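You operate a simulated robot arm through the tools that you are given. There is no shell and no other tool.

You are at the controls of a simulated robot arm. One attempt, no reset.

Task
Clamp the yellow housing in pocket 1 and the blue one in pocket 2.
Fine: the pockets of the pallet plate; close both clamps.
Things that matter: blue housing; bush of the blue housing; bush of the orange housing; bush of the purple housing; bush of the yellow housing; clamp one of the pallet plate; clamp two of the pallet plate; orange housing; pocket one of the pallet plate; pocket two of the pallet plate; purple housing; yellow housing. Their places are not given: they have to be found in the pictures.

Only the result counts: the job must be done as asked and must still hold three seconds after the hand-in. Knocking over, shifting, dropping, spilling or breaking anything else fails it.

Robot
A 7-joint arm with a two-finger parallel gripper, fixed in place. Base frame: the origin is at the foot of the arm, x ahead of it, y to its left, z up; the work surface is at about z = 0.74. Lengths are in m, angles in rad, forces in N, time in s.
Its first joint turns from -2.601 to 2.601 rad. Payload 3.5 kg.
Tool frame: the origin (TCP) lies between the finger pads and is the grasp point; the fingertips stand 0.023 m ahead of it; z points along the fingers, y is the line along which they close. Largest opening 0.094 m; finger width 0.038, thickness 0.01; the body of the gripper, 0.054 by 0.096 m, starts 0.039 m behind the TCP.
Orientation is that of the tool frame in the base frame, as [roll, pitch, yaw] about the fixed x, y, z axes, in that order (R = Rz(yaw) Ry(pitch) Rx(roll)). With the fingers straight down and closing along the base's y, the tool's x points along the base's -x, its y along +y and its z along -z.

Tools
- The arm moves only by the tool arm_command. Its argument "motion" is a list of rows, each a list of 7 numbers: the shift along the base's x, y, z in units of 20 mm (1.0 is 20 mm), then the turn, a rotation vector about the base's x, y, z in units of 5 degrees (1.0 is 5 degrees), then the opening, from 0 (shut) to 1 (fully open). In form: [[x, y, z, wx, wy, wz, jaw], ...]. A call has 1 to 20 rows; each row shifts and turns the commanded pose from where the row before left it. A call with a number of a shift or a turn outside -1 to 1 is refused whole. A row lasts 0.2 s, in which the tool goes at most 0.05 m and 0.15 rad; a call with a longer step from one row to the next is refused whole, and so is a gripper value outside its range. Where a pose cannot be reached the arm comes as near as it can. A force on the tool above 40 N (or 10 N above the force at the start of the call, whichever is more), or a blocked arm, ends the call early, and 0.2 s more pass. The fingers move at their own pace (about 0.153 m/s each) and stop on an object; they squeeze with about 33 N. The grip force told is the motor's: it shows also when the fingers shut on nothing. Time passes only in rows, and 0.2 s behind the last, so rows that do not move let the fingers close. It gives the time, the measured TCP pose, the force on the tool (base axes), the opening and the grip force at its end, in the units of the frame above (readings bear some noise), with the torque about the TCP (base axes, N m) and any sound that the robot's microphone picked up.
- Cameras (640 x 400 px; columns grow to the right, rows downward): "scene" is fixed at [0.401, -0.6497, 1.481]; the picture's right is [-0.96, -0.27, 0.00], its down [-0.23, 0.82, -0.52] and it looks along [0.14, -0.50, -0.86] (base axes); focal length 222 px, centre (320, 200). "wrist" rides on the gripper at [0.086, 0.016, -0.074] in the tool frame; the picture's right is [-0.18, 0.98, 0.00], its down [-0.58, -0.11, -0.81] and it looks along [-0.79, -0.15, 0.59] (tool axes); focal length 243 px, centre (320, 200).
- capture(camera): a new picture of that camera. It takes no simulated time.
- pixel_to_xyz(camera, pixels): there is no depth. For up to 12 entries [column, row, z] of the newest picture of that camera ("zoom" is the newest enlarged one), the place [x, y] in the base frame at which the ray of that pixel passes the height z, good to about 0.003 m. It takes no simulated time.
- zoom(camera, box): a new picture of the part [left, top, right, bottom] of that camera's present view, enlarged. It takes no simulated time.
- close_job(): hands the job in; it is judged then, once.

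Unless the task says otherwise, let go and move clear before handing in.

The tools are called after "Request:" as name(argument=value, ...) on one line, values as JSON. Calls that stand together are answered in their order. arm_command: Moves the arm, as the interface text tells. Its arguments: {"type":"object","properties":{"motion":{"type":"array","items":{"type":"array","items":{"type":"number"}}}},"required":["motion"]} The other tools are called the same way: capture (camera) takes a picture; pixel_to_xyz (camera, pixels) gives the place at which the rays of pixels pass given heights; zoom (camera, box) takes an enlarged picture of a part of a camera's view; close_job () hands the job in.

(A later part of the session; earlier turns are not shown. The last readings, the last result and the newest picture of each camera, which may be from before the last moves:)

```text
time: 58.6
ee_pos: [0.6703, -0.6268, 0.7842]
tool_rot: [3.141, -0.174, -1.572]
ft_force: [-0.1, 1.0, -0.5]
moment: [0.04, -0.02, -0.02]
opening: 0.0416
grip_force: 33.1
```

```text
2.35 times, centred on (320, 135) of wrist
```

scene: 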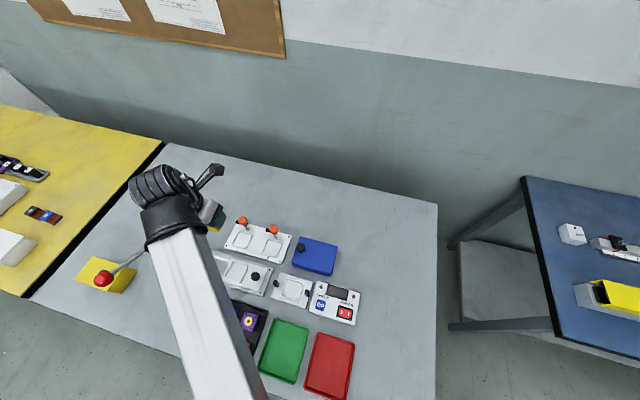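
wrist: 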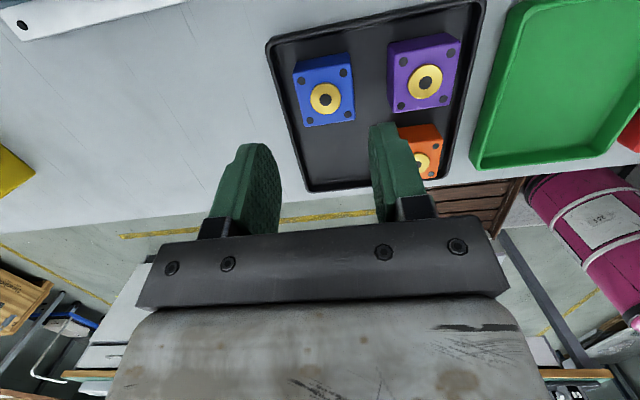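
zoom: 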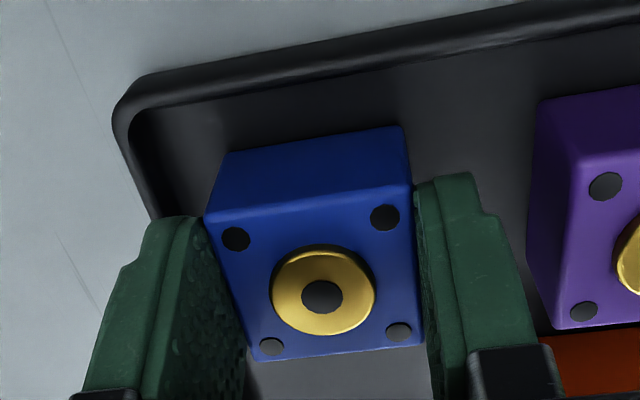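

Blue is gripped at 0.0416 and 33 N. I'll lift and carry it to a hover near pocket 2.

Request:
arm_command(motion=[[0, 0, 0.3, 0, 0, 0, 0], [0, 0, 0.6, 0, 0, 0, 0], [0, 0, 0.9, 0, 0, 0, 0], [0, 0, 0.9, 0, 0, 0, 0], [0, 0, 0.9, 0, 0, 0, 0], [0, 0, 0.9, 0, 0, 0, 0], [0, 0, 0.9, 0, 0, 0, 0], [-0.2, -0.8, 0.6, 0, 0, 0, 0], [-0.2, -0.85, 0, 0, 0, 0, 0], [-0.2, -0.85, 0, 0, 0, 0, 0], [-0.2, -0.85, 0, 0, 0, 0, 0], [-0.2, -0.85, 0, 0, 0, 0, 0], [-0.2, -0.85, 0, 0, 0, 0, 0], [-0.2, -0.85, 0, 0, 0, 0, 0], [-0.2, -0.85, 0, 0, 0, 0, 0], [-0.2, -0.85, 0, 0, 0, 0, 0], [-0.2, -0.85, 0, 0, 0, 0, 0], [-0.2, -0.7, 0, 0, 0, 0, 0], [0, 0, 0, 0, 0, 0, 0]])

Request:
capture(camera="wrist")

Request:
zoom(camera="scene", box=[140, 220, 300, 380])

```text
time: 62.6
ee_pos: [0.6278, -0.8086, 0.9052]
tool_rot: [-3.141, -0.175, -1.572]
ft_force: [-0.7, -0.9, -0.9]
moment: [0.02, 0.04, -0.01]
opening: 0.0413
grip_force: 32.6
```

```text
taken
```

wrist: 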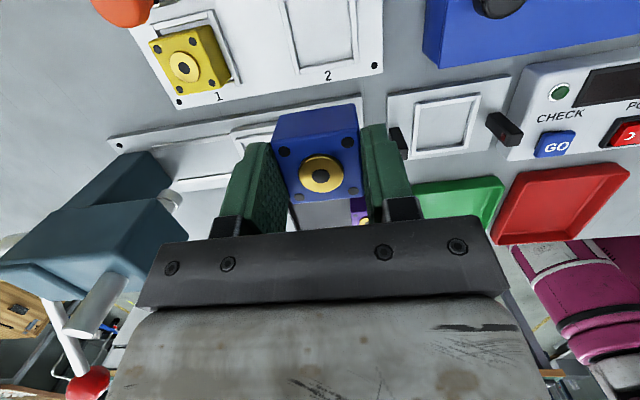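

```text
2.50 times, centred on (220, 300) of scene
```

zoom: 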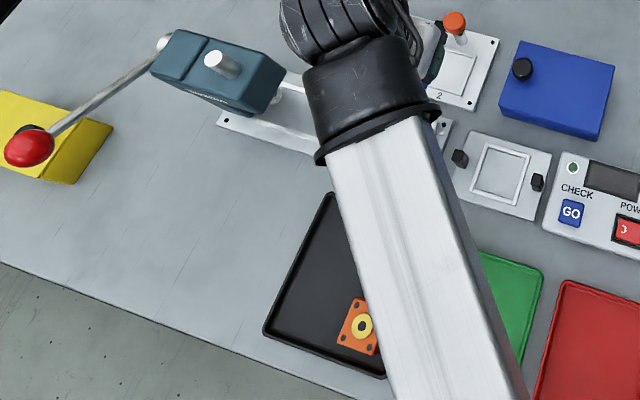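

Pocket 2 is visible at wrist (320,40). I'll zoom in and measure.

Request:
zoom(camera="wrist", box=[260, 0, 400, 88])

```text
4.55 times, centred on (330, 44) of wrist
```

zoom: 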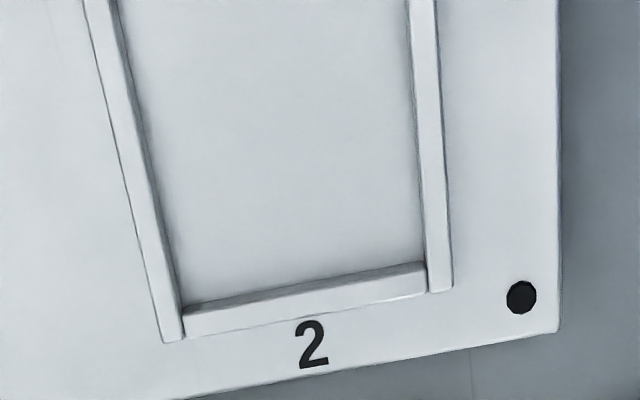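

Request:
pixel_to_xyz(camera="zoom", pixels=[[187, 304, 0.75], [424, 261, 0.75], [155, 150, 0.75], [417, 130, 0.75], [305, 283, 0.75], [190, 338, 0.75], [425, 294, 0.75], [187, 304, 0.75], [424, 261, 0.75], [155, 150, 0.75], [417, 130, 0.75], [305, 283, 0.75]])

Request:
pixel_to_xyz(camera="wrist", pixels=[[283.8, 152, 0.897], [347.5, 142.8, 0.897], [299, 198, 0.897], [353.5, 191.6, 0.897], [283.8, 152, 0.897], [347.5, 142.8, 0.897], [299, 198, 0.897], [353.5, 191.6, 0.897], [283.8, 152, 0.897], [347.5, 142.8, 0.897], [299, 198, 0.897], [353.5, 191.6, 0.897]])

Request:
zoom(camera="wrist", box=[260, 0, 400, 88])

Request:
pixel_to_xyz(camera="zoom", pixels=[[187, 304, 0.75], [424, 261, 0.75], [155, 150, 0.75], [417, 130, 0.75], [305, 283, 0.75], [190, 338, 0.75], [425, 294, 0.75], [187, 304, 0.75], [424, 261, 0.75], [155, 150, 0.75], [417, 130, 0.75], [305, 283, 0.75]])

```text
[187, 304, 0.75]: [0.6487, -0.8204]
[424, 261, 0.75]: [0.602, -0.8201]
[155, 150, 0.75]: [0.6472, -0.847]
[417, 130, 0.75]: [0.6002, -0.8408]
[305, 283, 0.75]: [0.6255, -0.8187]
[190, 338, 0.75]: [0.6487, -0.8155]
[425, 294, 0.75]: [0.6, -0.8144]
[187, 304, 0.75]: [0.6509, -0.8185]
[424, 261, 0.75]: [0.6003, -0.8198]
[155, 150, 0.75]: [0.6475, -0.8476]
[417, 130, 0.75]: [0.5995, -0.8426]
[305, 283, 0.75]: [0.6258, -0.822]
```

```text
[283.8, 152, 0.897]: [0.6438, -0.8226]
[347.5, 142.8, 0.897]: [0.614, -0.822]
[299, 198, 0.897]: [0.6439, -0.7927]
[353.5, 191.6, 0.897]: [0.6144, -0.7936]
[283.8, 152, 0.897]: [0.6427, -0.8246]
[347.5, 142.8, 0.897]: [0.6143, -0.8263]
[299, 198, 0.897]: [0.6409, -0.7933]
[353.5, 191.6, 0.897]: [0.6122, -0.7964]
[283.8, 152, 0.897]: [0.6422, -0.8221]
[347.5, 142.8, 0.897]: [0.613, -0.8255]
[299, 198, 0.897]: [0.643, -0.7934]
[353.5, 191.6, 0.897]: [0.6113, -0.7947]
```

```text
4.55 times, centred on (330, 44) of wrist
```

zoom: 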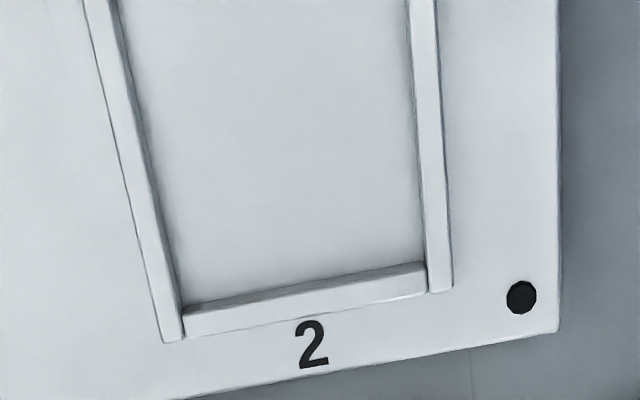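

```text
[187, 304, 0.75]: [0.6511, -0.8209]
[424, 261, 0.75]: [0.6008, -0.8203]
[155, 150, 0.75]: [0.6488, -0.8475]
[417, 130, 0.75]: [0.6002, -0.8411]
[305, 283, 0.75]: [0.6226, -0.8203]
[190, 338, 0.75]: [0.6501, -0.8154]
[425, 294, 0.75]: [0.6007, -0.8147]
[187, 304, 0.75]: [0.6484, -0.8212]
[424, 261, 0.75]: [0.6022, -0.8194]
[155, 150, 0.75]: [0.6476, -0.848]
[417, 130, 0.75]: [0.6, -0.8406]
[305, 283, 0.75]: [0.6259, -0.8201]
```

In the same frame, pocket 2's inner edges are at x 0.6006–0.6487 with the front edge at y -0.8202, and the housing centre is (0.628,-0.809). I'll shift (-3.3,-36) mm and lower to just above the ribs.

Request:
arm_command(motion=[[-0.08, -0.6, 0, 0, 0, 0, 0], [-0.085, -0.6, 0, 0, 0, 0, 0], [0, -0.6, 0, 0, 0, 0, 0], [0, 0, -0.6, 0, 0, 0, 0], [0, 0, -0.6, 0, 0, 0, 0], [0, 0, -0.6, 0, 0, 0, 0], [0, 0, -0.6, 0, 0, 0, 0], [0, 0, -0.6, 0, 0, 0, 0], [0, 0, -0.6, 0, 0, 0, 0], [0, 0, -0.6, 0, 0, 0, 0], [0, 0, -0.5, 0, 0, 0, 0], [0, 0, -0.3, 0, 0, 0, 0], [0, 0, 0, 0, 0, 0, 0]])

Request:
capture(camera="wrist")

Request:
zoom(camera="wrist", box=[200, 50, 440, 220])

Request:
zoom(camera="scene", box=[215, 210, 295, 260])

```text
time: 65.5
ee_pos: [0.6232, -0.8448, 0.8045]
tool_rot: [-3.139, -0.174, -1.573]
ft_force: [-0.3, -0.6, -1.0]
moment: [-0.01, 0.02, -0.02]
opening: 0.0415
grip_force: 33.0
```

```text
taken
```

wrist: 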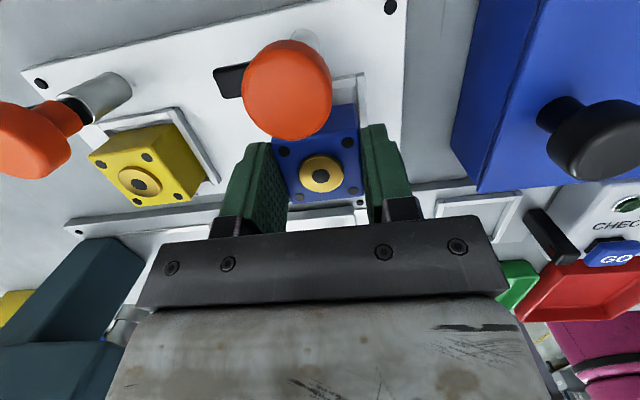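

```text
2.35 times, centred on (320, 135) of wrist
```

zoom: 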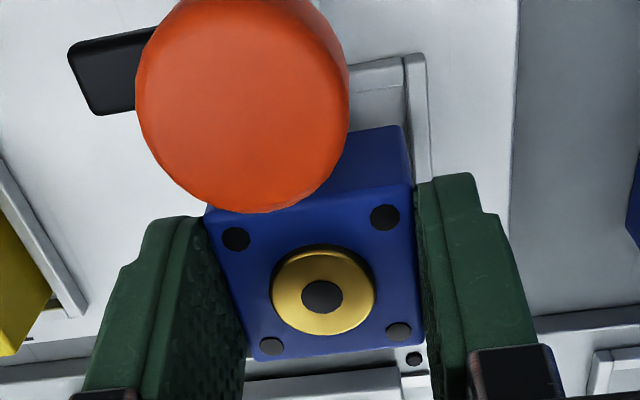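

```text
8.00 times, centred on (255, 235) of scene
```

zoom: 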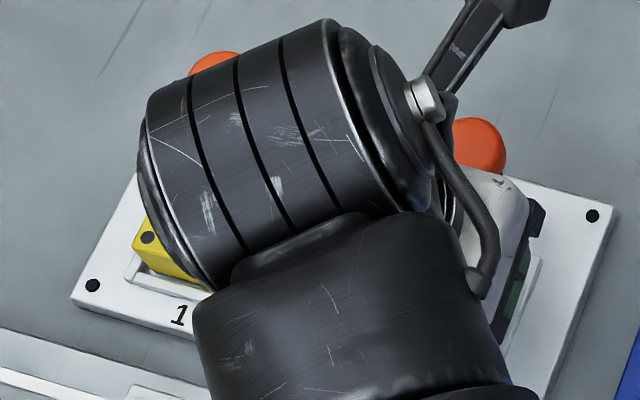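

The right rib inner edge is closer than it was for yellow, so the housing is about 1.5 mm too far -x. I'll correct that and lower a bit more.

Request:
arm_command(motion=[[0.075, -0.03, 0, 0, 0, 0, 0], [0, 0, -0.2, 0, 0, 0, 0], [0, 0, -0.2, 0, 0, 0, 0], [0, 0, 0, 0, 0, 0, 0]])

Request:
capture(camera="wrist")

Request:
zoom(camera="wrist", box=[330, 70, 380, 120])

```text
time: 66.5
ee_pos: [0.6258, -0.8447, 0.7957]
tool_rot: [-3.14, -0.175, -1.571]
ft_force: [-0.2, 0.1, -0.9]
moment: [-0.01, -0.02, -0.02]
opening: 0.0411
grip_force: 32.8
```

```text
taken
```

wrist: 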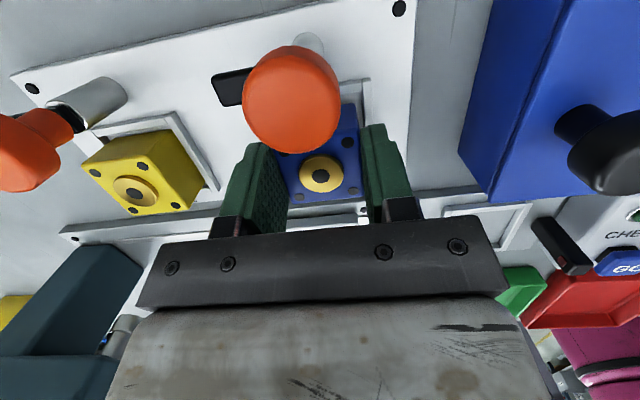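

```text
8.00 times, centred on (355, 95) of wrist
```

zoom: 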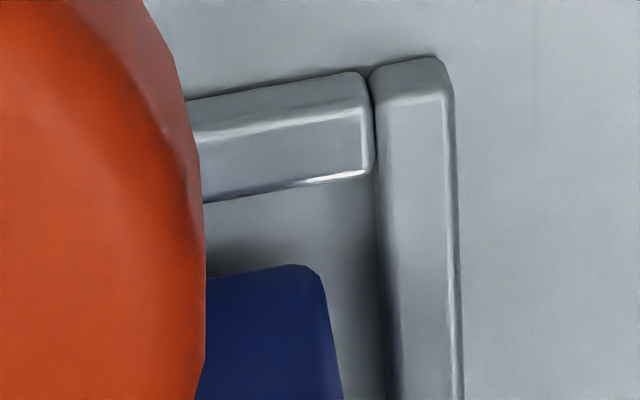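

Alignment now resembles yellow's seated view. I'll nudge -0.5 mm in y and lower in fine steps.

Request:
arm_command(motion=[[0, -0.03, -0.08, 0, 0, 0, 0], [0, 0, -0.08, 0, 0, 0, 0], [0, 0, -0.06, 0, 0, 0, 0], [0, 0, 0, 0, 0, 0, 0]])

Request:
capture(camera="wrist")

Request:
zoom(camera="wrist", box=[330, 70, 380, 120])

```text
time: 67.5
ee_pos: [0.6252, -0.8459, 0.7922]
tool_rot: [-3.139, -0.174, -1.571]
ft_force: [-0.1, -0.1, -0.9]
moment: [0.02, 0.02, 0.0]
opening: 0.0414
grip_force: 33.1
```

```text
taken
```

wrist: 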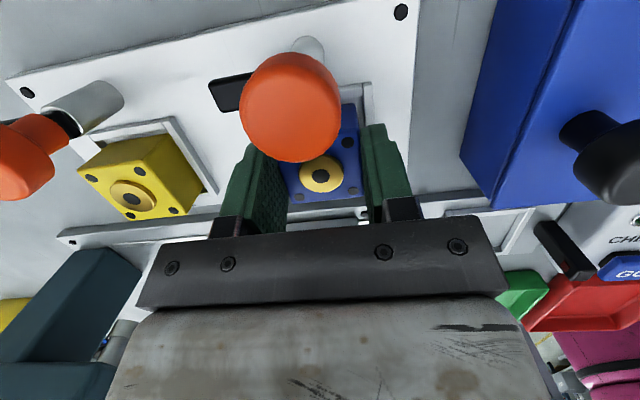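

```text
8.00 times, centred on (355, 95) of wrist
```

zoom: 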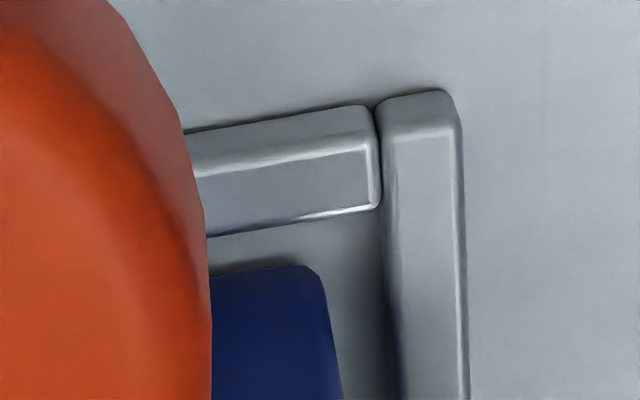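

No contact yet at 0.792 and the view matches yellow's. I'll lower another 2 mm.

Request:
arm_command(motion=[[-0.03, 0, -0.05, 0, 0, 0, 0], [0, 0, -0.05, 0, 0, 0, 0], [0, 0, 0, 0, 0, 0, 0]])

Request:
zoom(camera="wrist", box=[330, 70, 380, 120])

```text
time: 68.2
ee_pos: [0.626, -0.845, 0.7912]
tool_rot: [-3.138, -0.177, -1.571]
ft_force: [5.6, 0.6, 18.2]
moment: [0.2, 0.04, -0.06]
opening: 0.0415
grip_force: 33.1
```

```text
8.00 times, centred on (355, 95) of wrist
```

zoom: 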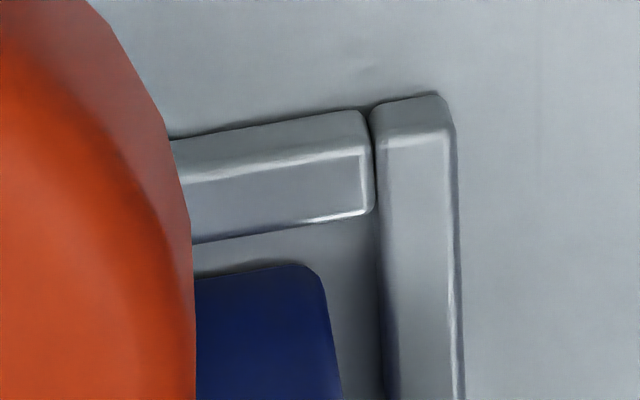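

Floor contact is at z=0.7912, exactly as expected from the slightly higher grip. I'll relieve the load and release.

Request:
arm_command(motion=[[0, 0, 0.03, 0, 0, 0, 0], [0, 0, 0, 0, 0, 0, 0], [0, 0, 0, 0, 0, 0, 0.46], [0, 0, 0, 0, 0, 0, 0.5], [0, 0, 0, 0, 0, 0, 0.53], [0, 0, 0, 0, 0, 0, 0.53], [0, 0, 0.3, 0, 0, 0, 0.53], [0, 0, 0.6, 0, 0, 0, 0.53], [0, 0.1, 0.8, 0, 0, 0, 0.53], [0, 0.2, 0.8, 0, 0, 0, 0.53], [0, 0.3, 0.8, 0, 0, 0, 0.53], [0, 0.3, 0.8, 0, 0, 0, 0.53], [0, 0.3, 0.8, 0, 0, 0, 0.53], [0, 0, 0, 0, 0, 0, 0.53]])

Request:
capture(camera="wrist")

Request:
zoom(camera="wrist", box=[140, 0, 400, 130])

Request:
zoom(camera="scene", box=[215, 210, 295, 260])

```text
time: 71.2
ee_pos: [0.624, -0.8214, 0.8882]
tool_rot: [-3.139, -0.174, -1.571]
ft_force: [0.1, 0.5, 0.1]
moment: [0.0, 0.01, 0.01]
opening: 0.0496
grip_force: 0.0
```

```text
taken
```

wrist: 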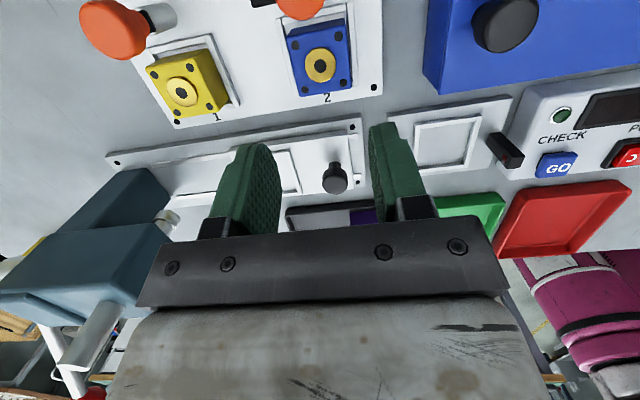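

```text
2.46 times, centred on (270, 65) of wrist
```

zoom: 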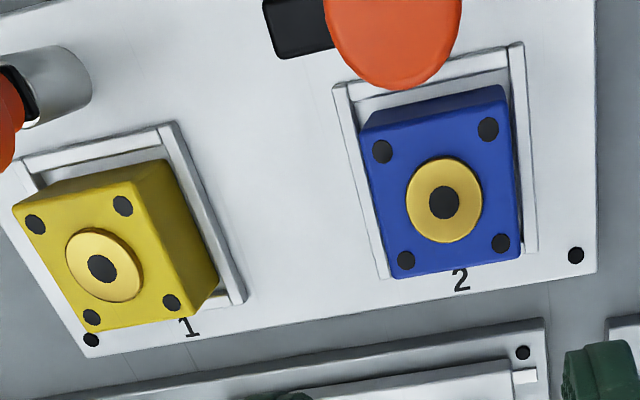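

```text
8.00 times, centred on (255, 235) of scene
```

zoom: 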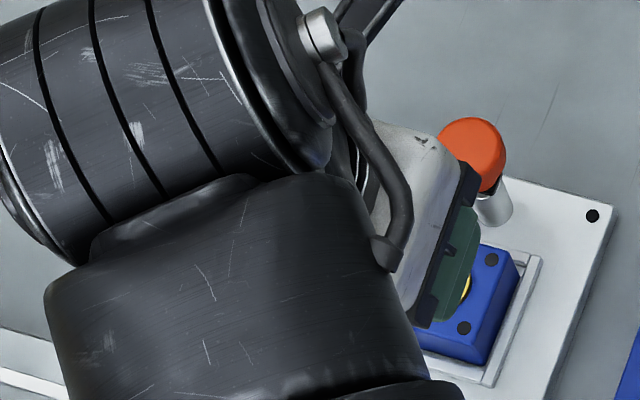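

Both housings are seated in the right pockets. Before turning the clamps, I'll check the black knob on the blue block so the camera stalk clears it.

Request:
pixel_to_xyz(camera="wrist", pixels=[[505, 22, 0.78], [505, 22, 0.8], [505, 22, 0.82], [505, 22, 0.84], [505, 22, 0.86], [300, 5, 0.82]])

Request:
capture(camera="scene")

Request:
pixel_to_xyz(camera="scene", pixels=[[301, 247, 0.78], [301, 247, 0.8], [301, 247, 0.82], [301, 247, 0.84], [301, 247, 0.86]])

```text
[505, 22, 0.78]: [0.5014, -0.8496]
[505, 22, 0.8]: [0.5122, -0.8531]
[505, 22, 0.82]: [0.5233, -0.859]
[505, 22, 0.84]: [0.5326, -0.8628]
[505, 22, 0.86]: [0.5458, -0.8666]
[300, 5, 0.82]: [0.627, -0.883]
```

```text
taken
```

scene: 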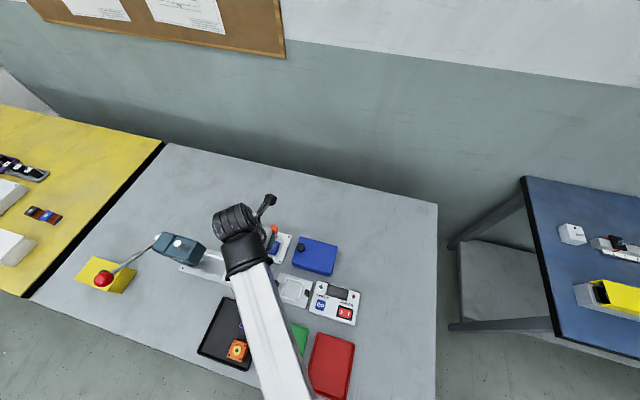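

```text
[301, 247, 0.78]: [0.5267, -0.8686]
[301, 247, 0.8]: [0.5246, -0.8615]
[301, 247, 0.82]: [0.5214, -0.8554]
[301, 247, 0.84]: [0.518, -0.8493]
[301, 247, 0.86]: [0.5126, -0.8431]
```

The blue block's knob tops out around z≈0.82, so the camera stalk will clear it. I'll untilt, turn the yaw to 180° and hover above clamp 2's knob.

Request:
arm_command(motion=[[0, 0, 1, 1, 0, 0, 0.53], [0, 0, 1, 1, 0, 0, 0.53], [0, -0.19, 0.05, 0, 0, -1, 0.53], [0, -0.19, 0, 0, 0, -1, 0.53], [0, -0.19, 0, 0, 0, -1, 0.53], [0, -0.19, 0, 0, 0, -1, 0.53], [0, -0.19, 0, 0, 0, -1, 0.53], [0, -0.19, 0, 0, 0, -1, 0.53], [0, -0.19, 0, 0, 0, -1, 0.53], [0, -0.19, 0, 0, 0, -1, 0.53], [0, -0.19, 0, 0, 0, -1, 0.53], [0, -0.19, 0, 0, 0, -1, 0.53], [0, -0.19, 0, 0, 0, -1, 0.53], [0, -0.19, 0, 0, 0, -1, 0.53], [0, -0.19, 0, 0, 0, -1, 0.53], [0, -0.19, 0, 0, 0, -1, 0.53], [0, -0.19, 0, 0, 0, -1, 0.53], [0, -0.19, 0, 0, 0, -1, 0.53], [0, -0.19, 0, 0, 0, -1, 0.53], [0.05, -0.19, 0, 0, 0, -1, 0.53]])

Request:
capture(camera="wrist")

Request:
zoom(camera="scene", box=[195, 190, 335, 280])

```text
time: 75.5
ee_pos: [0.6257, -0.8903, 0.9304]
tool_rot: [-3.139, -0.001, 3.14]
ft_force: [0.3, -0.5, 0.8]
moment: [0.01, 0.04, -0.01]
opening: 0.0501
grip_force: 0.0
```

```text
taken
```

wrist: 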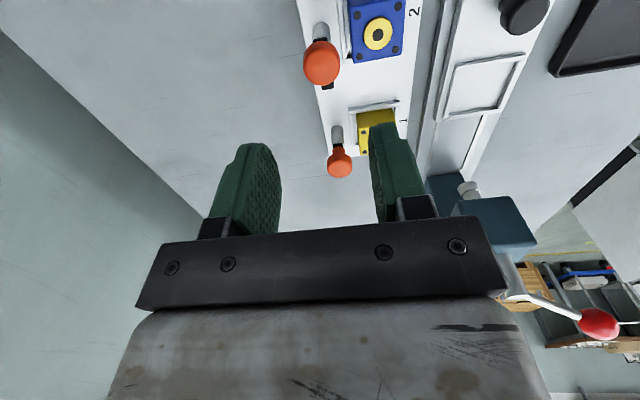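

```text
4.44 times, centred on (265, 235) of scene
```

zoom: 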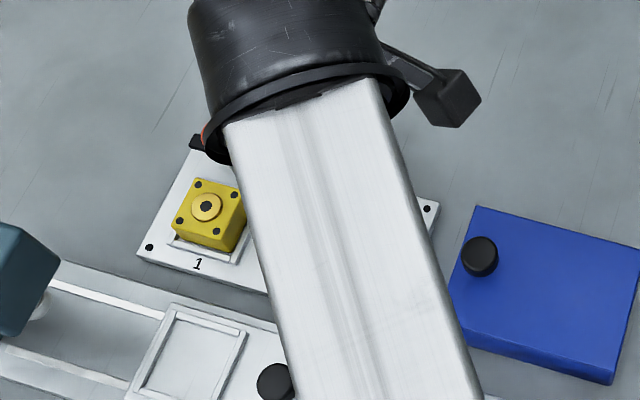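

Clamp 2's knob is centred at wrist (322,62). I'll zoom in to read its shape and position.

Request:
zoom(camera="wrist", box=[270, 10, 400, 100])

Request:
pixel_to_xyz(camera="wrist", pixels=[[322, 64, 0.81], [322, 64, 0.82], [322, 64, 0.83], [303, 62, 0.815], [341, 62, 0.815], [339, 162, 0.82], [320, 24, 0.75], [336, 127, 0.75]])

```text
4.44 times, centred on (335, 55) of wrist
```

zoom: 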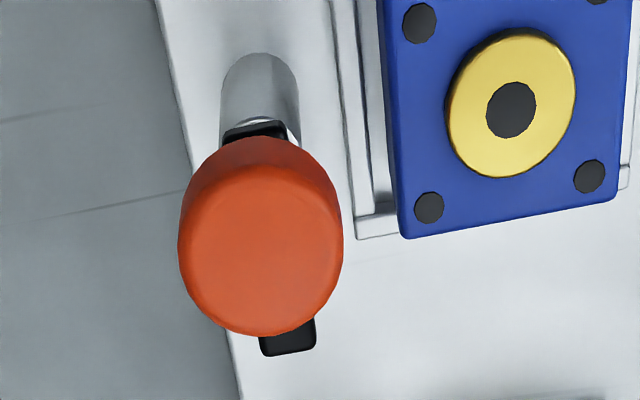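

```text
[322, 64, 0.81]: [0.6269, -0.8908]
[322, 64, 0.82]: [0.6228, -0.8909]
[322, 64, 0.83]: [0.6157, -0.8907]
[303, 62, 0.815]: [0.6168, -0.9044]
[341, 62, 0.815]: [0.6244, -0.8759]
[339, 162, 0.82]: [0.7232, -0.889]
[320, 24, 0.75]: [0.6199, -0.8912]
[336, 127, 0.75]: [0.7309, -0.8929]
```

The knob is about 28 mm wide and centred at y≈-0.8905. I'll descend to z≈0.82 with the jaws around it, fingertips staying above the housing top.

Request:
arm_command(motion=[[0, 0, -0.7, 0, 0, 0, 0.46], [0, 0, -0.7, 0, 0, 0, 0.46], [0, 0, -0.7, 0, 0, 0, 0.46], [0, 0, -0.7, 0, 0, 0, 0.46], [0, 0, -0.7, 0, 0, 0, 0.46], [0, 0, -0.6, 0, 0, 0, 0.46], [0, 0, -0.5, 0, 0, 0, 0.46], [0, 0, -0.4, 0, 0, 0, 0.46], [0, 0, 0, 0, 0, 0, 0.46]])

Request:
capture(camera="wrist")

Request:
zoom(camera="wrist", box=[200, 50, 440, 220])

```text
time: 77.5
ee_pos: [0.6245, -0.8914, 0.8298]
tool_rot: [-3.141, -0.001, 3.142]
ft_force: [-1.1, -0.4, 0.1]
moment: [-0.01, 0.0, 0.04]
opening: 0.0432
grip_force: 0.0
```

```text
taken
```

wrist: 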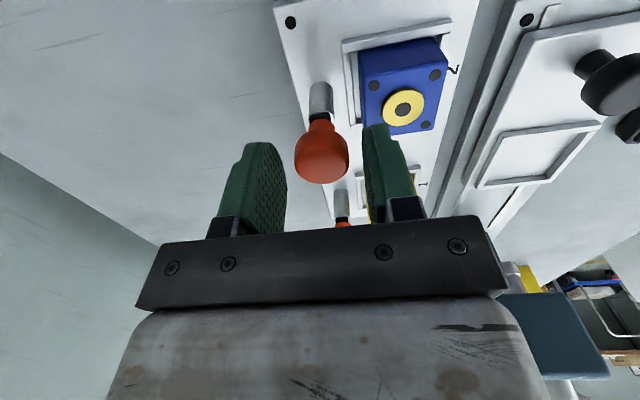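

```text
2.35 times, centred on (320, 135) of wrist
```

zoom: 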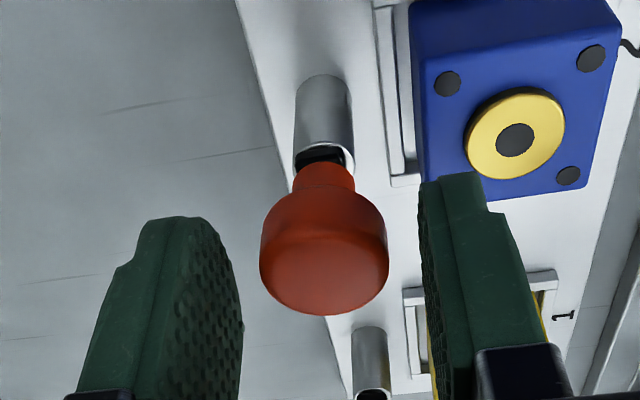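

The jaws straddle the knob evenly at z=0.83. I'll lower another 11 mm so the pads meet the knob's body, then close gently.

Request:
arm_command(motion=[[0, 0, -0.3, 0, 0, 0, 0.46], [0, 0, -0.27, 0, 0, 0, 0.46], [0, 0, 0, 0, 0, 0, 0.46], [0, 0, 0, 0, 0, 0, 0.36], [0, 0, 0, 0, 0, 0, 0.3], [0, 0, 0, 0, 0, 0, 0.2], [0, 0, 0, 0, 0, 0, 0], [0, 0, 0, 0, 0, 0, 0]])

Request:
capture(camera="wrist")

Request:
zoom(camera="wrist", box=[200, 50, 440, 220])

```text
time: 79.2
ee_pos: [0.6253, -0.8908, 0.8185]
tool_rot: [3.141, 0.0, 3.141]
ft_force: [-2.2, 14.2, -1.6]
moment: [0.14, -0.13, 0.01]
opening: 0.0272
grip_force: 44.7
```

```text
taken
```

wrist: 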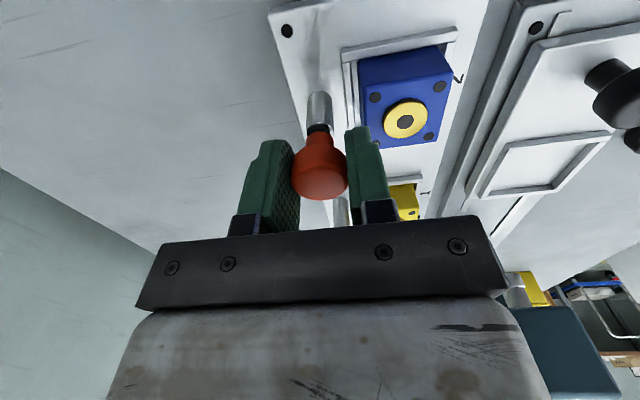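

```text
2.35 times, centred on (320, 135) of wrist
```

zoom: 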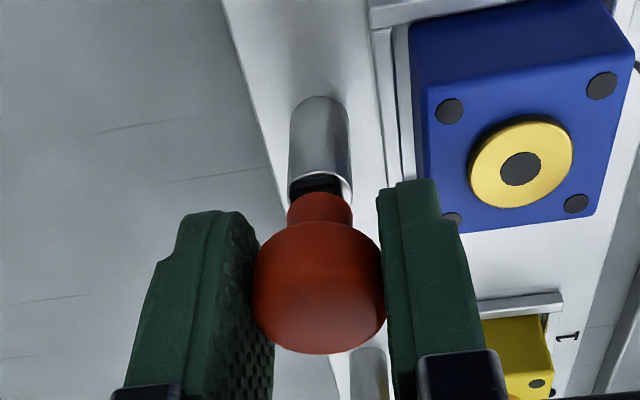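

The knob is gripped at 27 mm, with 14 N of side force from about 1 mm of misalignment. I'll ease +1 mm in y and then turn a first 15° about +z while watching the torque.

Request:
arm_command(motion=[[0, 0.05, 0, 0, 0, 0, 0], [0, 0, 0, 0, 0, 1, 0], [0, 0, 0, 0, 0, 1, 0], [0, 0, 0, 0, 0, 1, 0]])

Request:
capture(camera="wrist")

Request:
zoom(camera="wrist", box=[200, 50, 440, 220])

```text
time: 80.2
ee_pos: [0.6246, -0.89, 0.8188]
tool_rot: [-3.141, -0.001, -2.877]
ft_force: [-4.7, 5.9, 1.2]
moment: [0.71, -0.05, 0.02]
opening: 0.0269
grip_force: 44.5
```

```text
taken
```

wrist: 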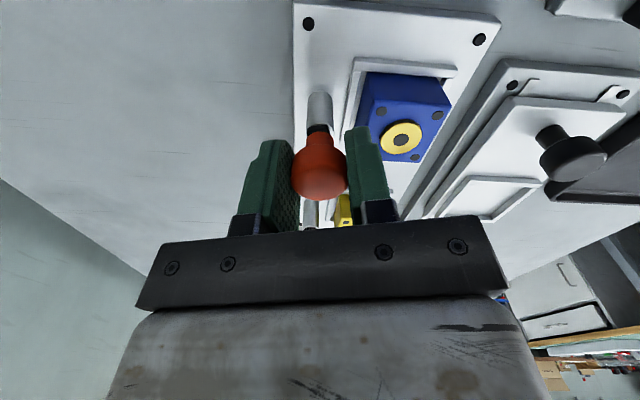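

```text
2.35 times, centred on (320, 135) of wrist
```

zoom: 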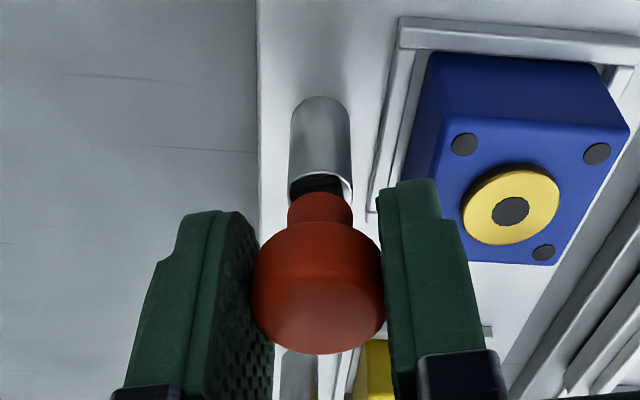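

The knob turns along with the tool at low torque (Mz≈0.02). I'll continue another 35° and check.

Request:
arm_command(motion=[[0, 0, 0, 0, 0, 1, 0], [0, 0, 0, 0, 0, 1, 0], [0, 0, 0, 0, 0, 1, 0], [0, 0, 0, 0, 0, 1, 0], [0, 0, 0, 0, 0, 1, 0], [0, 0, 0, 0, 0, 1, 0], [0, 0, 0, 0, 0, 1, 0]])

Request:
capture(camera="wrist")

Request:
zoom(camera="scene", box=[215, 205, 305, 265])

```text
time: 81.8
ee_pos: [0.6241, -0.8888, 0.8175]
tool_rot: [-3.14, -0.001, -2.268]
ft_force: [-6.4, 0.6, 4.1]
moment: [0.03, -0.29, -0.01]
opening: 0.027
grip_force: 45.2
```

```text
taken
```

wrist: 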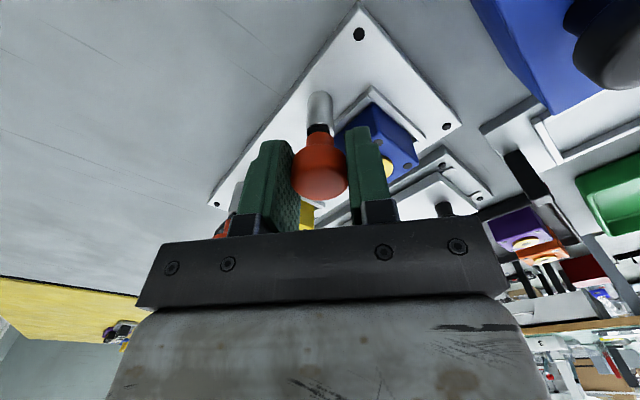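

```text
6.67 times, centred on (260, 235) of scene
```

zoom: 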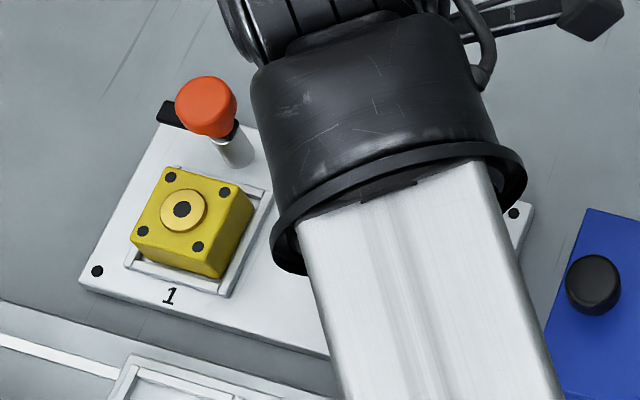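

50° is done with small forces. I'll continue the remaining 40° to the +y direction.

Request:
arm_command(motion=[[0, 0, 0, 0, 0, 1, 0], [0, 0, 0, 0, 0, 1, 0], [0, 0, 0, 0, 0, 1, 0], [0, 0, 0, 0, 0, 1, 0], [0, 0, 0, 0, 0, 1, 0], [0, 0, 0, 0, 0, 1, 0], [0, 0, 0, 0, 0, 1, 0], [0, 0, 0, 0, 0, 1, 0]])

Request:
capture(camera="wrist")

Request:
zoom(camera="wrist", box=[200, 50, 440, 220])

Request:
zoom(camera="scene", box=[215, 205, 305, 265])

```text
time: 83.7
ee_pos: [0.6254, -0.8902, 0.8189]
tool_rot: [-3.14, 0.0, -1.568]
ft_force: [-17.3, -2.7, 1.0]
moment: [-0.18, 0.56, -0.04]
opening: 0.027
grip_force: 44.7
```

```text
taken
```

wrist: 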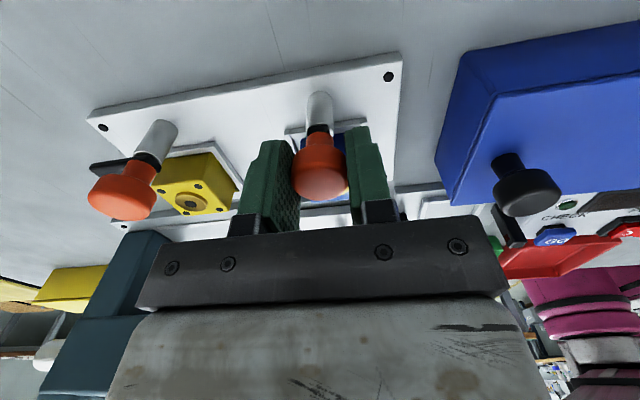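

```text
2.35 times, centred on (320, 135) of wrist
```

zoom: 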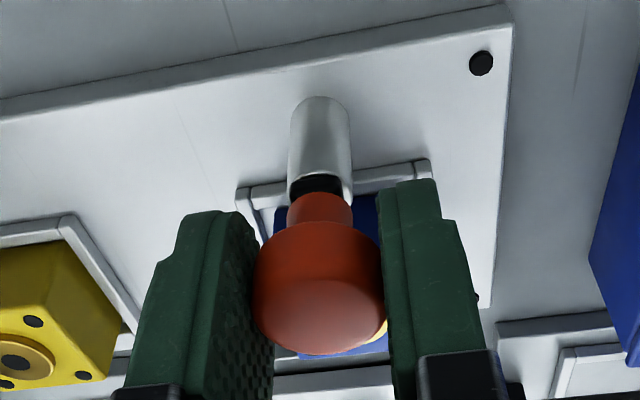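

```text
6.67 times, centred on (260, 235) of scene
```

zoom: 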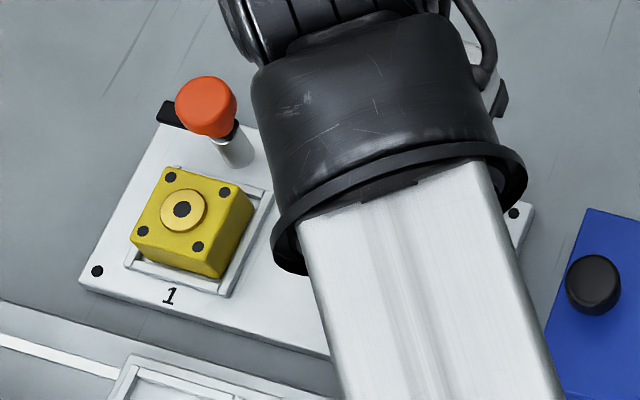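

The clamp has turned 90°, with -17 N of side force. I'll ease -1.2 mm in x, then open and rise to see where the arm ended up.

Request:
arm_command(motion=[[-0.06, 0, 0, 0, 0, 0, 0], [0, 0, 0, 0, 0, 0, 0], [0, 0, 0, 0, 0, 0, 0.35], [0, 0, 0, 0, 0, 0, 0.46], [0, 0, 0, 0, 0, 0, 0.46], [0, 0, 0.5, 0, 0, 0, 0.46], [0, 0, 0.8, 0, 0, 0, 0.46], [0, 0.3, 0.8, 0, 0, 0, 0.46], [0, 0.5, 0.8, 0, 0, 0, 0.46], [0, 0.7, 0.8, 0, 0, 0, 0.46], [0, 0.7, 0.8, 0, 0, 0, 0.46], [0, 0.7, 0.8, 0, 0, 0, 0.46], [0, 0.7, 0.8, 0, 0, 0, 0.46]])

Request:
capture(camera="wrist")

Request:
zoom(camera="wrist", box=[140, 0, 400, 150])

Request:
zoom(camera="scene", box=[215, 205, 305, 265])

```text
time: 86.5
ee_pos: [0.624, -0.818, 0.9408]
tool_rot: [-3.14, 0.001, -1.571]
ft_force: [-0.1, -0.6, 0.0]
moment: [-0.01, 0.04, 0.0]
opening: 0.0432
grip_force: 0.1
```

```text
taken
```

wrist: 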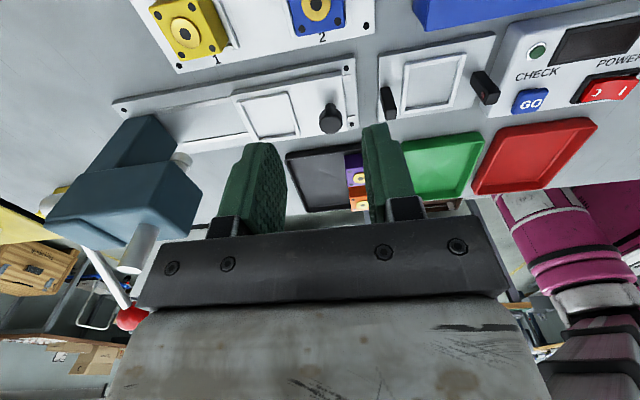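

```text
2.46 times, centred on (270, 75) of wrist
```

zoom: 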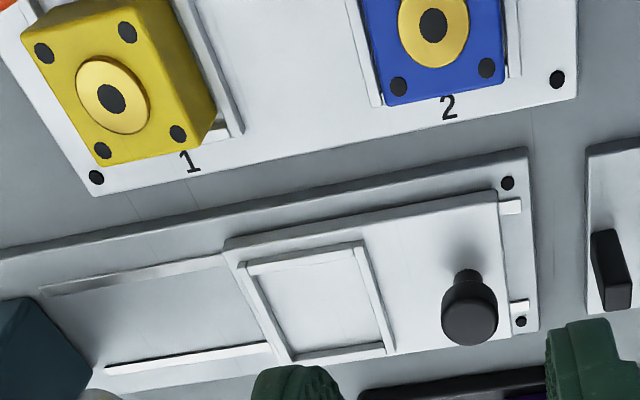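

```text
6.67 times, centred on (260, 235) of scene
```

zoom: 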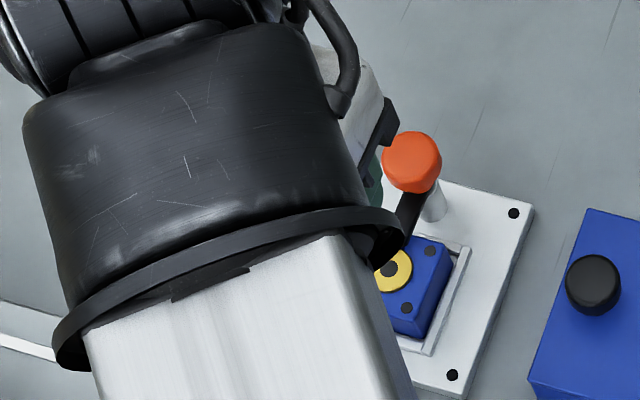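

The clamp 2 arm now points over blue. I'll move aside for an unobstructed scene view of its final position.

Request:
arm_command(motion=[[-0.8, 0.8, 0.5, 0, 0, 0, 0.46], [-0.8, 0.8, 0.5, 0, 0, 0, 0.46], [-0.8, 0.8, 0, 0, 0, 0, 0.46], [-0.8, 0.8, 0, 0, 0, 0, 0.46], [-0.8, 0.8, 0, 0, 0, 0, 0.46], [-0.8, 0.8, 0, 0, 0, 0, 0.46], [-0.8, 0.8, 0, 0, 0, 0, 0.46], [-0.8, 0.8, 0, 0, 0, 0, 0.46]])

Request:
zoom(camera="scene", box=[225, 210, 305, 260])

Request:
zoom(camera="scene", box=[60, 200, 380, 400])

```text
time: 88.2
ee_pos: [0.4963, -0.6892, 0.9585]
tool_rot: [-3.141, 0.001, -1.571]
ft_force: [1.0, 0.7, 0.1]
moment: [-0.01, -0.01, -0.01]
opening: 0.0432
grip_force: 0.0
```

```text
8.00 times, centred on (265, 235) of scene
```

zoom: 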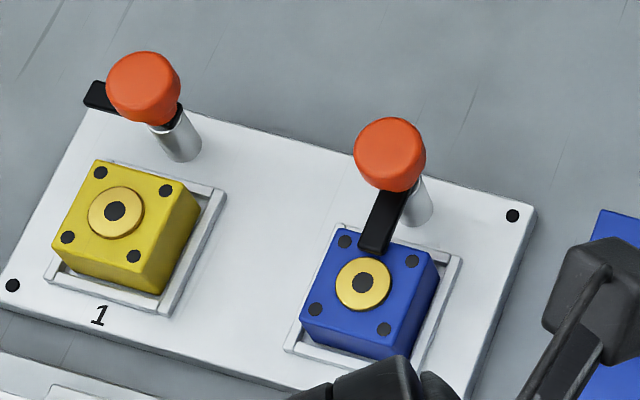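

```text
2.00 times, centred on (220, 300) of scene
```

zoom: 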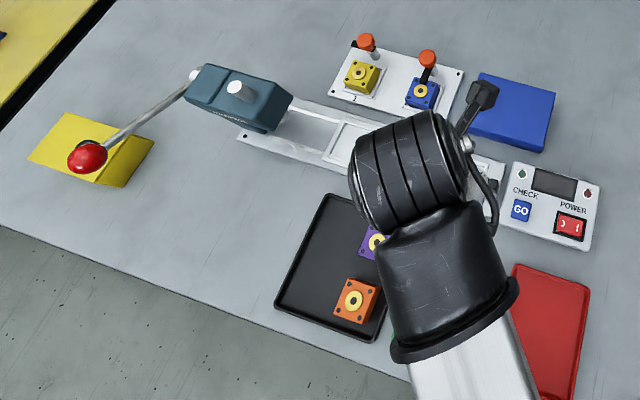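

The clamp 2 arm now lies over the blue housing along +y. I'll measure its tip against the post to get the angle.

Request:
zoom(camera="scene", box=[255, 220, 285, 245])

Request:
pixel_to_xyz(camera="scene", pixels=[[271.7, 240.6, 0.79], [273.8, 229, 0.82], [278, 235.5, 0.77], [270.3, 239.5, 0.79], [273.3, 241.3, 0.79]])

```text
16.00 times, centred on (270, 232) of scene
```

zoom: 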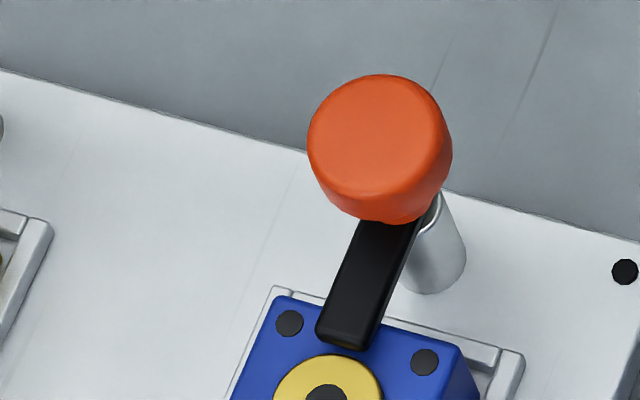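

```text
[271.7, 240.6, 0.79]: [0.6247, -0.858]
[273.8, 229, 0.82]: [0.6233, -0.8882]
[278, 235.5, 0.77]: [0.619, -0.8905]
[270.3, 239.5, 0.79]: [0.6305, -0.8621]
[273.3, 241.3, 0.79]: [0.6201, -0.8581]
```

The arm tip is at (0.625,-0.858) and the post is at x≈0.6245, so clamp 2 is at 90°. Next I'll hover above clamp 1's knob with yaw 180°.

Request:
arm_command(motion=[[0, 0, 0.5, 0, 0, -1, 0.5], [0.66, -0.556, 0.1, 0, 0, -1, 0.5], [0.66, -0.556, 0, 0, 0, -1, 0.5], [0.66, -0.556, 0, 0, 0, -1, 0.5], [0.66, -0.556, 0, 0, 0, -1, 0.5], [0.66, -0.556, 0, 0, 0, -1, 0.5], [0.66, -0.556, 0, 0, 0, -1, 0.5], [0.66, -0.556, 0, 0, 0, -1, 0.5], [0.66, -0.556, 0, 0, 0, -1, 0.5], [0.66, -0.556, 0, 0, 0, -1, 0.5], [0.66, -0.556, 0, 0, 0, -1, 0.5], [0.66, -0.556, 0, 0, 0, -1, 0.5], [0.66, -0.556, 0, 0, 0, -1, 0.5], [0.66, -0.556, 0, 0, 0, -1, 0.5], [0.66, -0.556, 0, 0, 0, -1, 0.5], [0.66, -0.556, 0, 0, 0, -1, 0.5], [0.66, -0.556, 0, 0, 0, -1, 0.5], [0.66, -0.556, 0, 0, 0, -1, 0.5], [0.66, -0.556, 0, 0, 0, 0, 0.5]])

Request:
capture(camera="wrist")

Request:
zoom(camera="wrist", box=[270, 10, 400, 100])

Request:
capture(camera="scene")

```text
time: 92.2
ee_pos: [0.7344, -0.8897, 0.9725]
tool_rot: [-3.139, 0.0, 3.141]
ft_force: [-0.5, -0.2, -0.4]
moment: [0.03, -0.01, 0.02]
opening: 0.0467
grip_force: 0.1
```

```text
taken
```

wrist: 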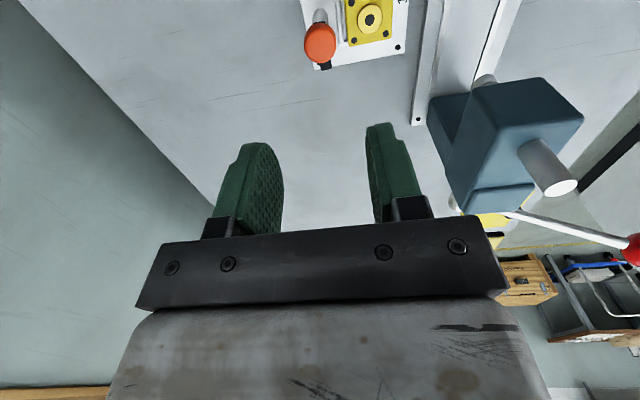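

```text
4.44 times, centred on (335, 55) of wrist
```

zoom: 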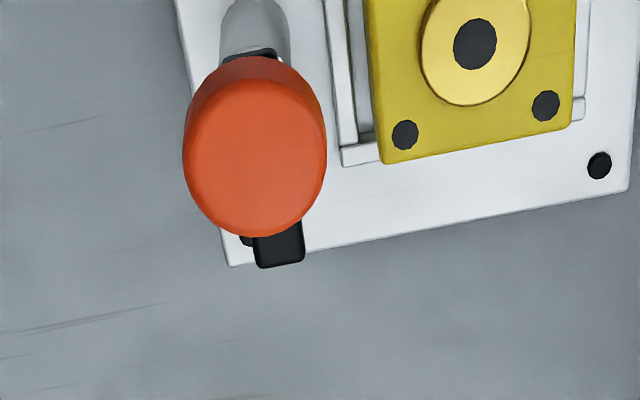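

```text
taken
```

scene: 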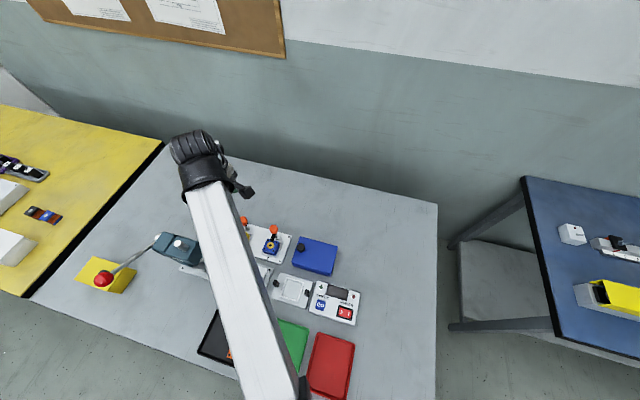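

The knob is centred at column ~320. I'll descend to z≈0.83 and check alignment.

Request:
pixel_to_xyz(camera="wrist", pixels=[[320, 43, 0.815], [320, 43, 0.815], [304, 43, 0.815], [336, 40, 0.815]])

Request:
arm_command(motion=[[0, 0, -0.7, 0, 0, 0, 0.46], [0, 0, -0.7, 0, 0, 0, 0.46], [0, 0, -0.7, 0, 0, 0, 0.46], [0, 0, -0.7, 0, 0, 0, 0.46], [0, 0, -0.7, 0, 0, 0, 0.46], [0, 0, -0.7, 0, 0, 0, 0.46], [0, 0, -0.7, 0, 0, 0, 0.46], [0, 0, -0.7, 0, 0, 0, 0.46], [0, 0, -0.7, 0, 0, 0, 0.46], [0, 0, -0.6, 0, 0, 0, 0.46], [0, 0, -0.2, 0, 0, 0, 0.46], [0, 0, 0, 0, 0, 0, 0.46]])

Request:
capture(camera="wrist")

Request:
zoom(camera="wrist", box=[200, 50, 440, 220])

```text
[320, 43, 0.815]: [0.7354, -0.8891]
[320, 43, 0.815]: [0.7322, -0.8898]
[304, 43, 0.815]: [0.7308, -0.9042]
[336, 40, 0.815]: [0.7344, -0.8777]
```

```text
time: 94.8
ee_pos: [0.7342, -0.8891, 0.8304]
tool_rot: [-3.14, 0.0, 3.142]
ft_force: [0.0, 0.2, 0.3]
moment: [-0.04, 0.0, -0.02]
opening: 0.0429
grip_force: 0.0
```

```text
taken
```

wrist: 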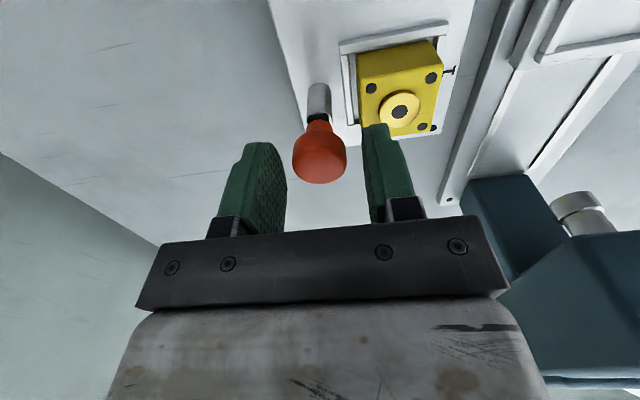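

```text
2.35 times, centred on (320, 135) of wrist
```

zoom: 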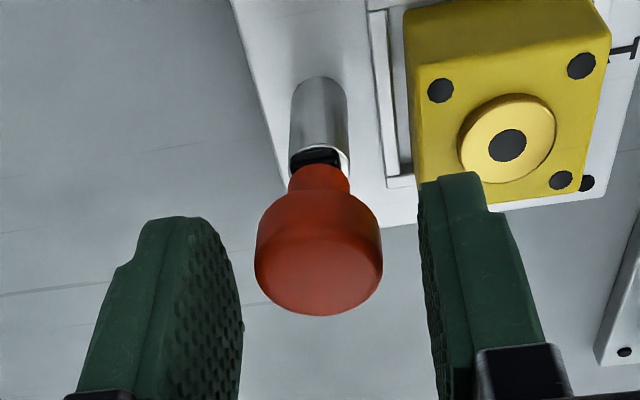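

The alignment is good, with the knob centre at column ~318. I'll lower 11 mm, close, and check the side force.

Request:
arm_command(motion=[[0, -0.02, -0.3, 0, 0, 0, 0.46], [0, 0, -0.28, 0, 0, 0, 0.46], [0, 0, 0, 0, 0, 0, 0.46], [0, 0, 0, 0, 0, 0, 0.36], [0, 0, 0, 0, 0, 0, 0.3], [0, 0, 0, 0, 0, 0, 0.2], [0, 0, 0, 0, 0, 0, 0], [0, 0, 0, 0, 0, 0, 0]])

```text
time: 96.7
ee_pos: [0.7343, -0.8902, 0.8193]
tool_rot: [-3.14, -0.001, 3.141]
ft_force: [0.9, -1.2, -0.6]
moment: [-0.05, -0.07, 0.02]
opening: 0.0272
grip_force: 45.1
```

The knob is gripped with nearly zero side force. I'll turn the first 45°.

Request:
arm_command(motion=[[0, 0, 0, 0, 0, 1, 0], [0, 0, 0, 0, 0, 1, 0], [0, 0, 0, 0, 0, 1, 0], [0, 0, 0, 0, 0, 1, 0], [0, 0, 0, 0, 0, 1, 0], [0, 0, 0, 0, 0, 1, 0], [0, 0, 0, 0, 0, 1, 0], [0, 0, 0, 0, 0, 1, 0], [0, 0, 0, 0, 0, 1, 0]])

Request:
capture(camera="wrist")

```text
time: 98.7
ee_pos: [0.7349, -0.8907, 0.8191]
tool_rot: [-3.139, -0.001, -2.354]
ft_force: [2.7, -10.1, 4.9]
moment: [0.65, 0.09, 0.01]
opening: 0.0272
grip_force: 44.9
```

```text
taken
```

wrist: 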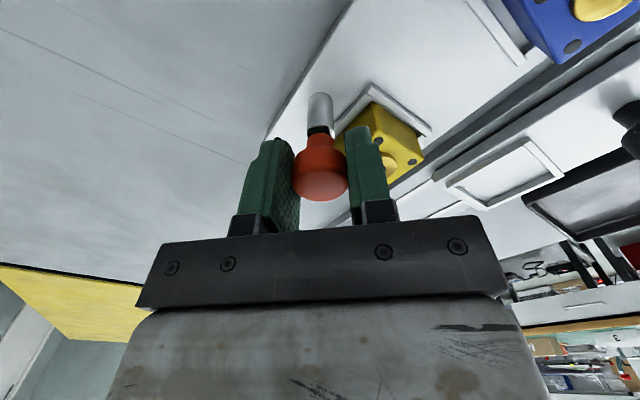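

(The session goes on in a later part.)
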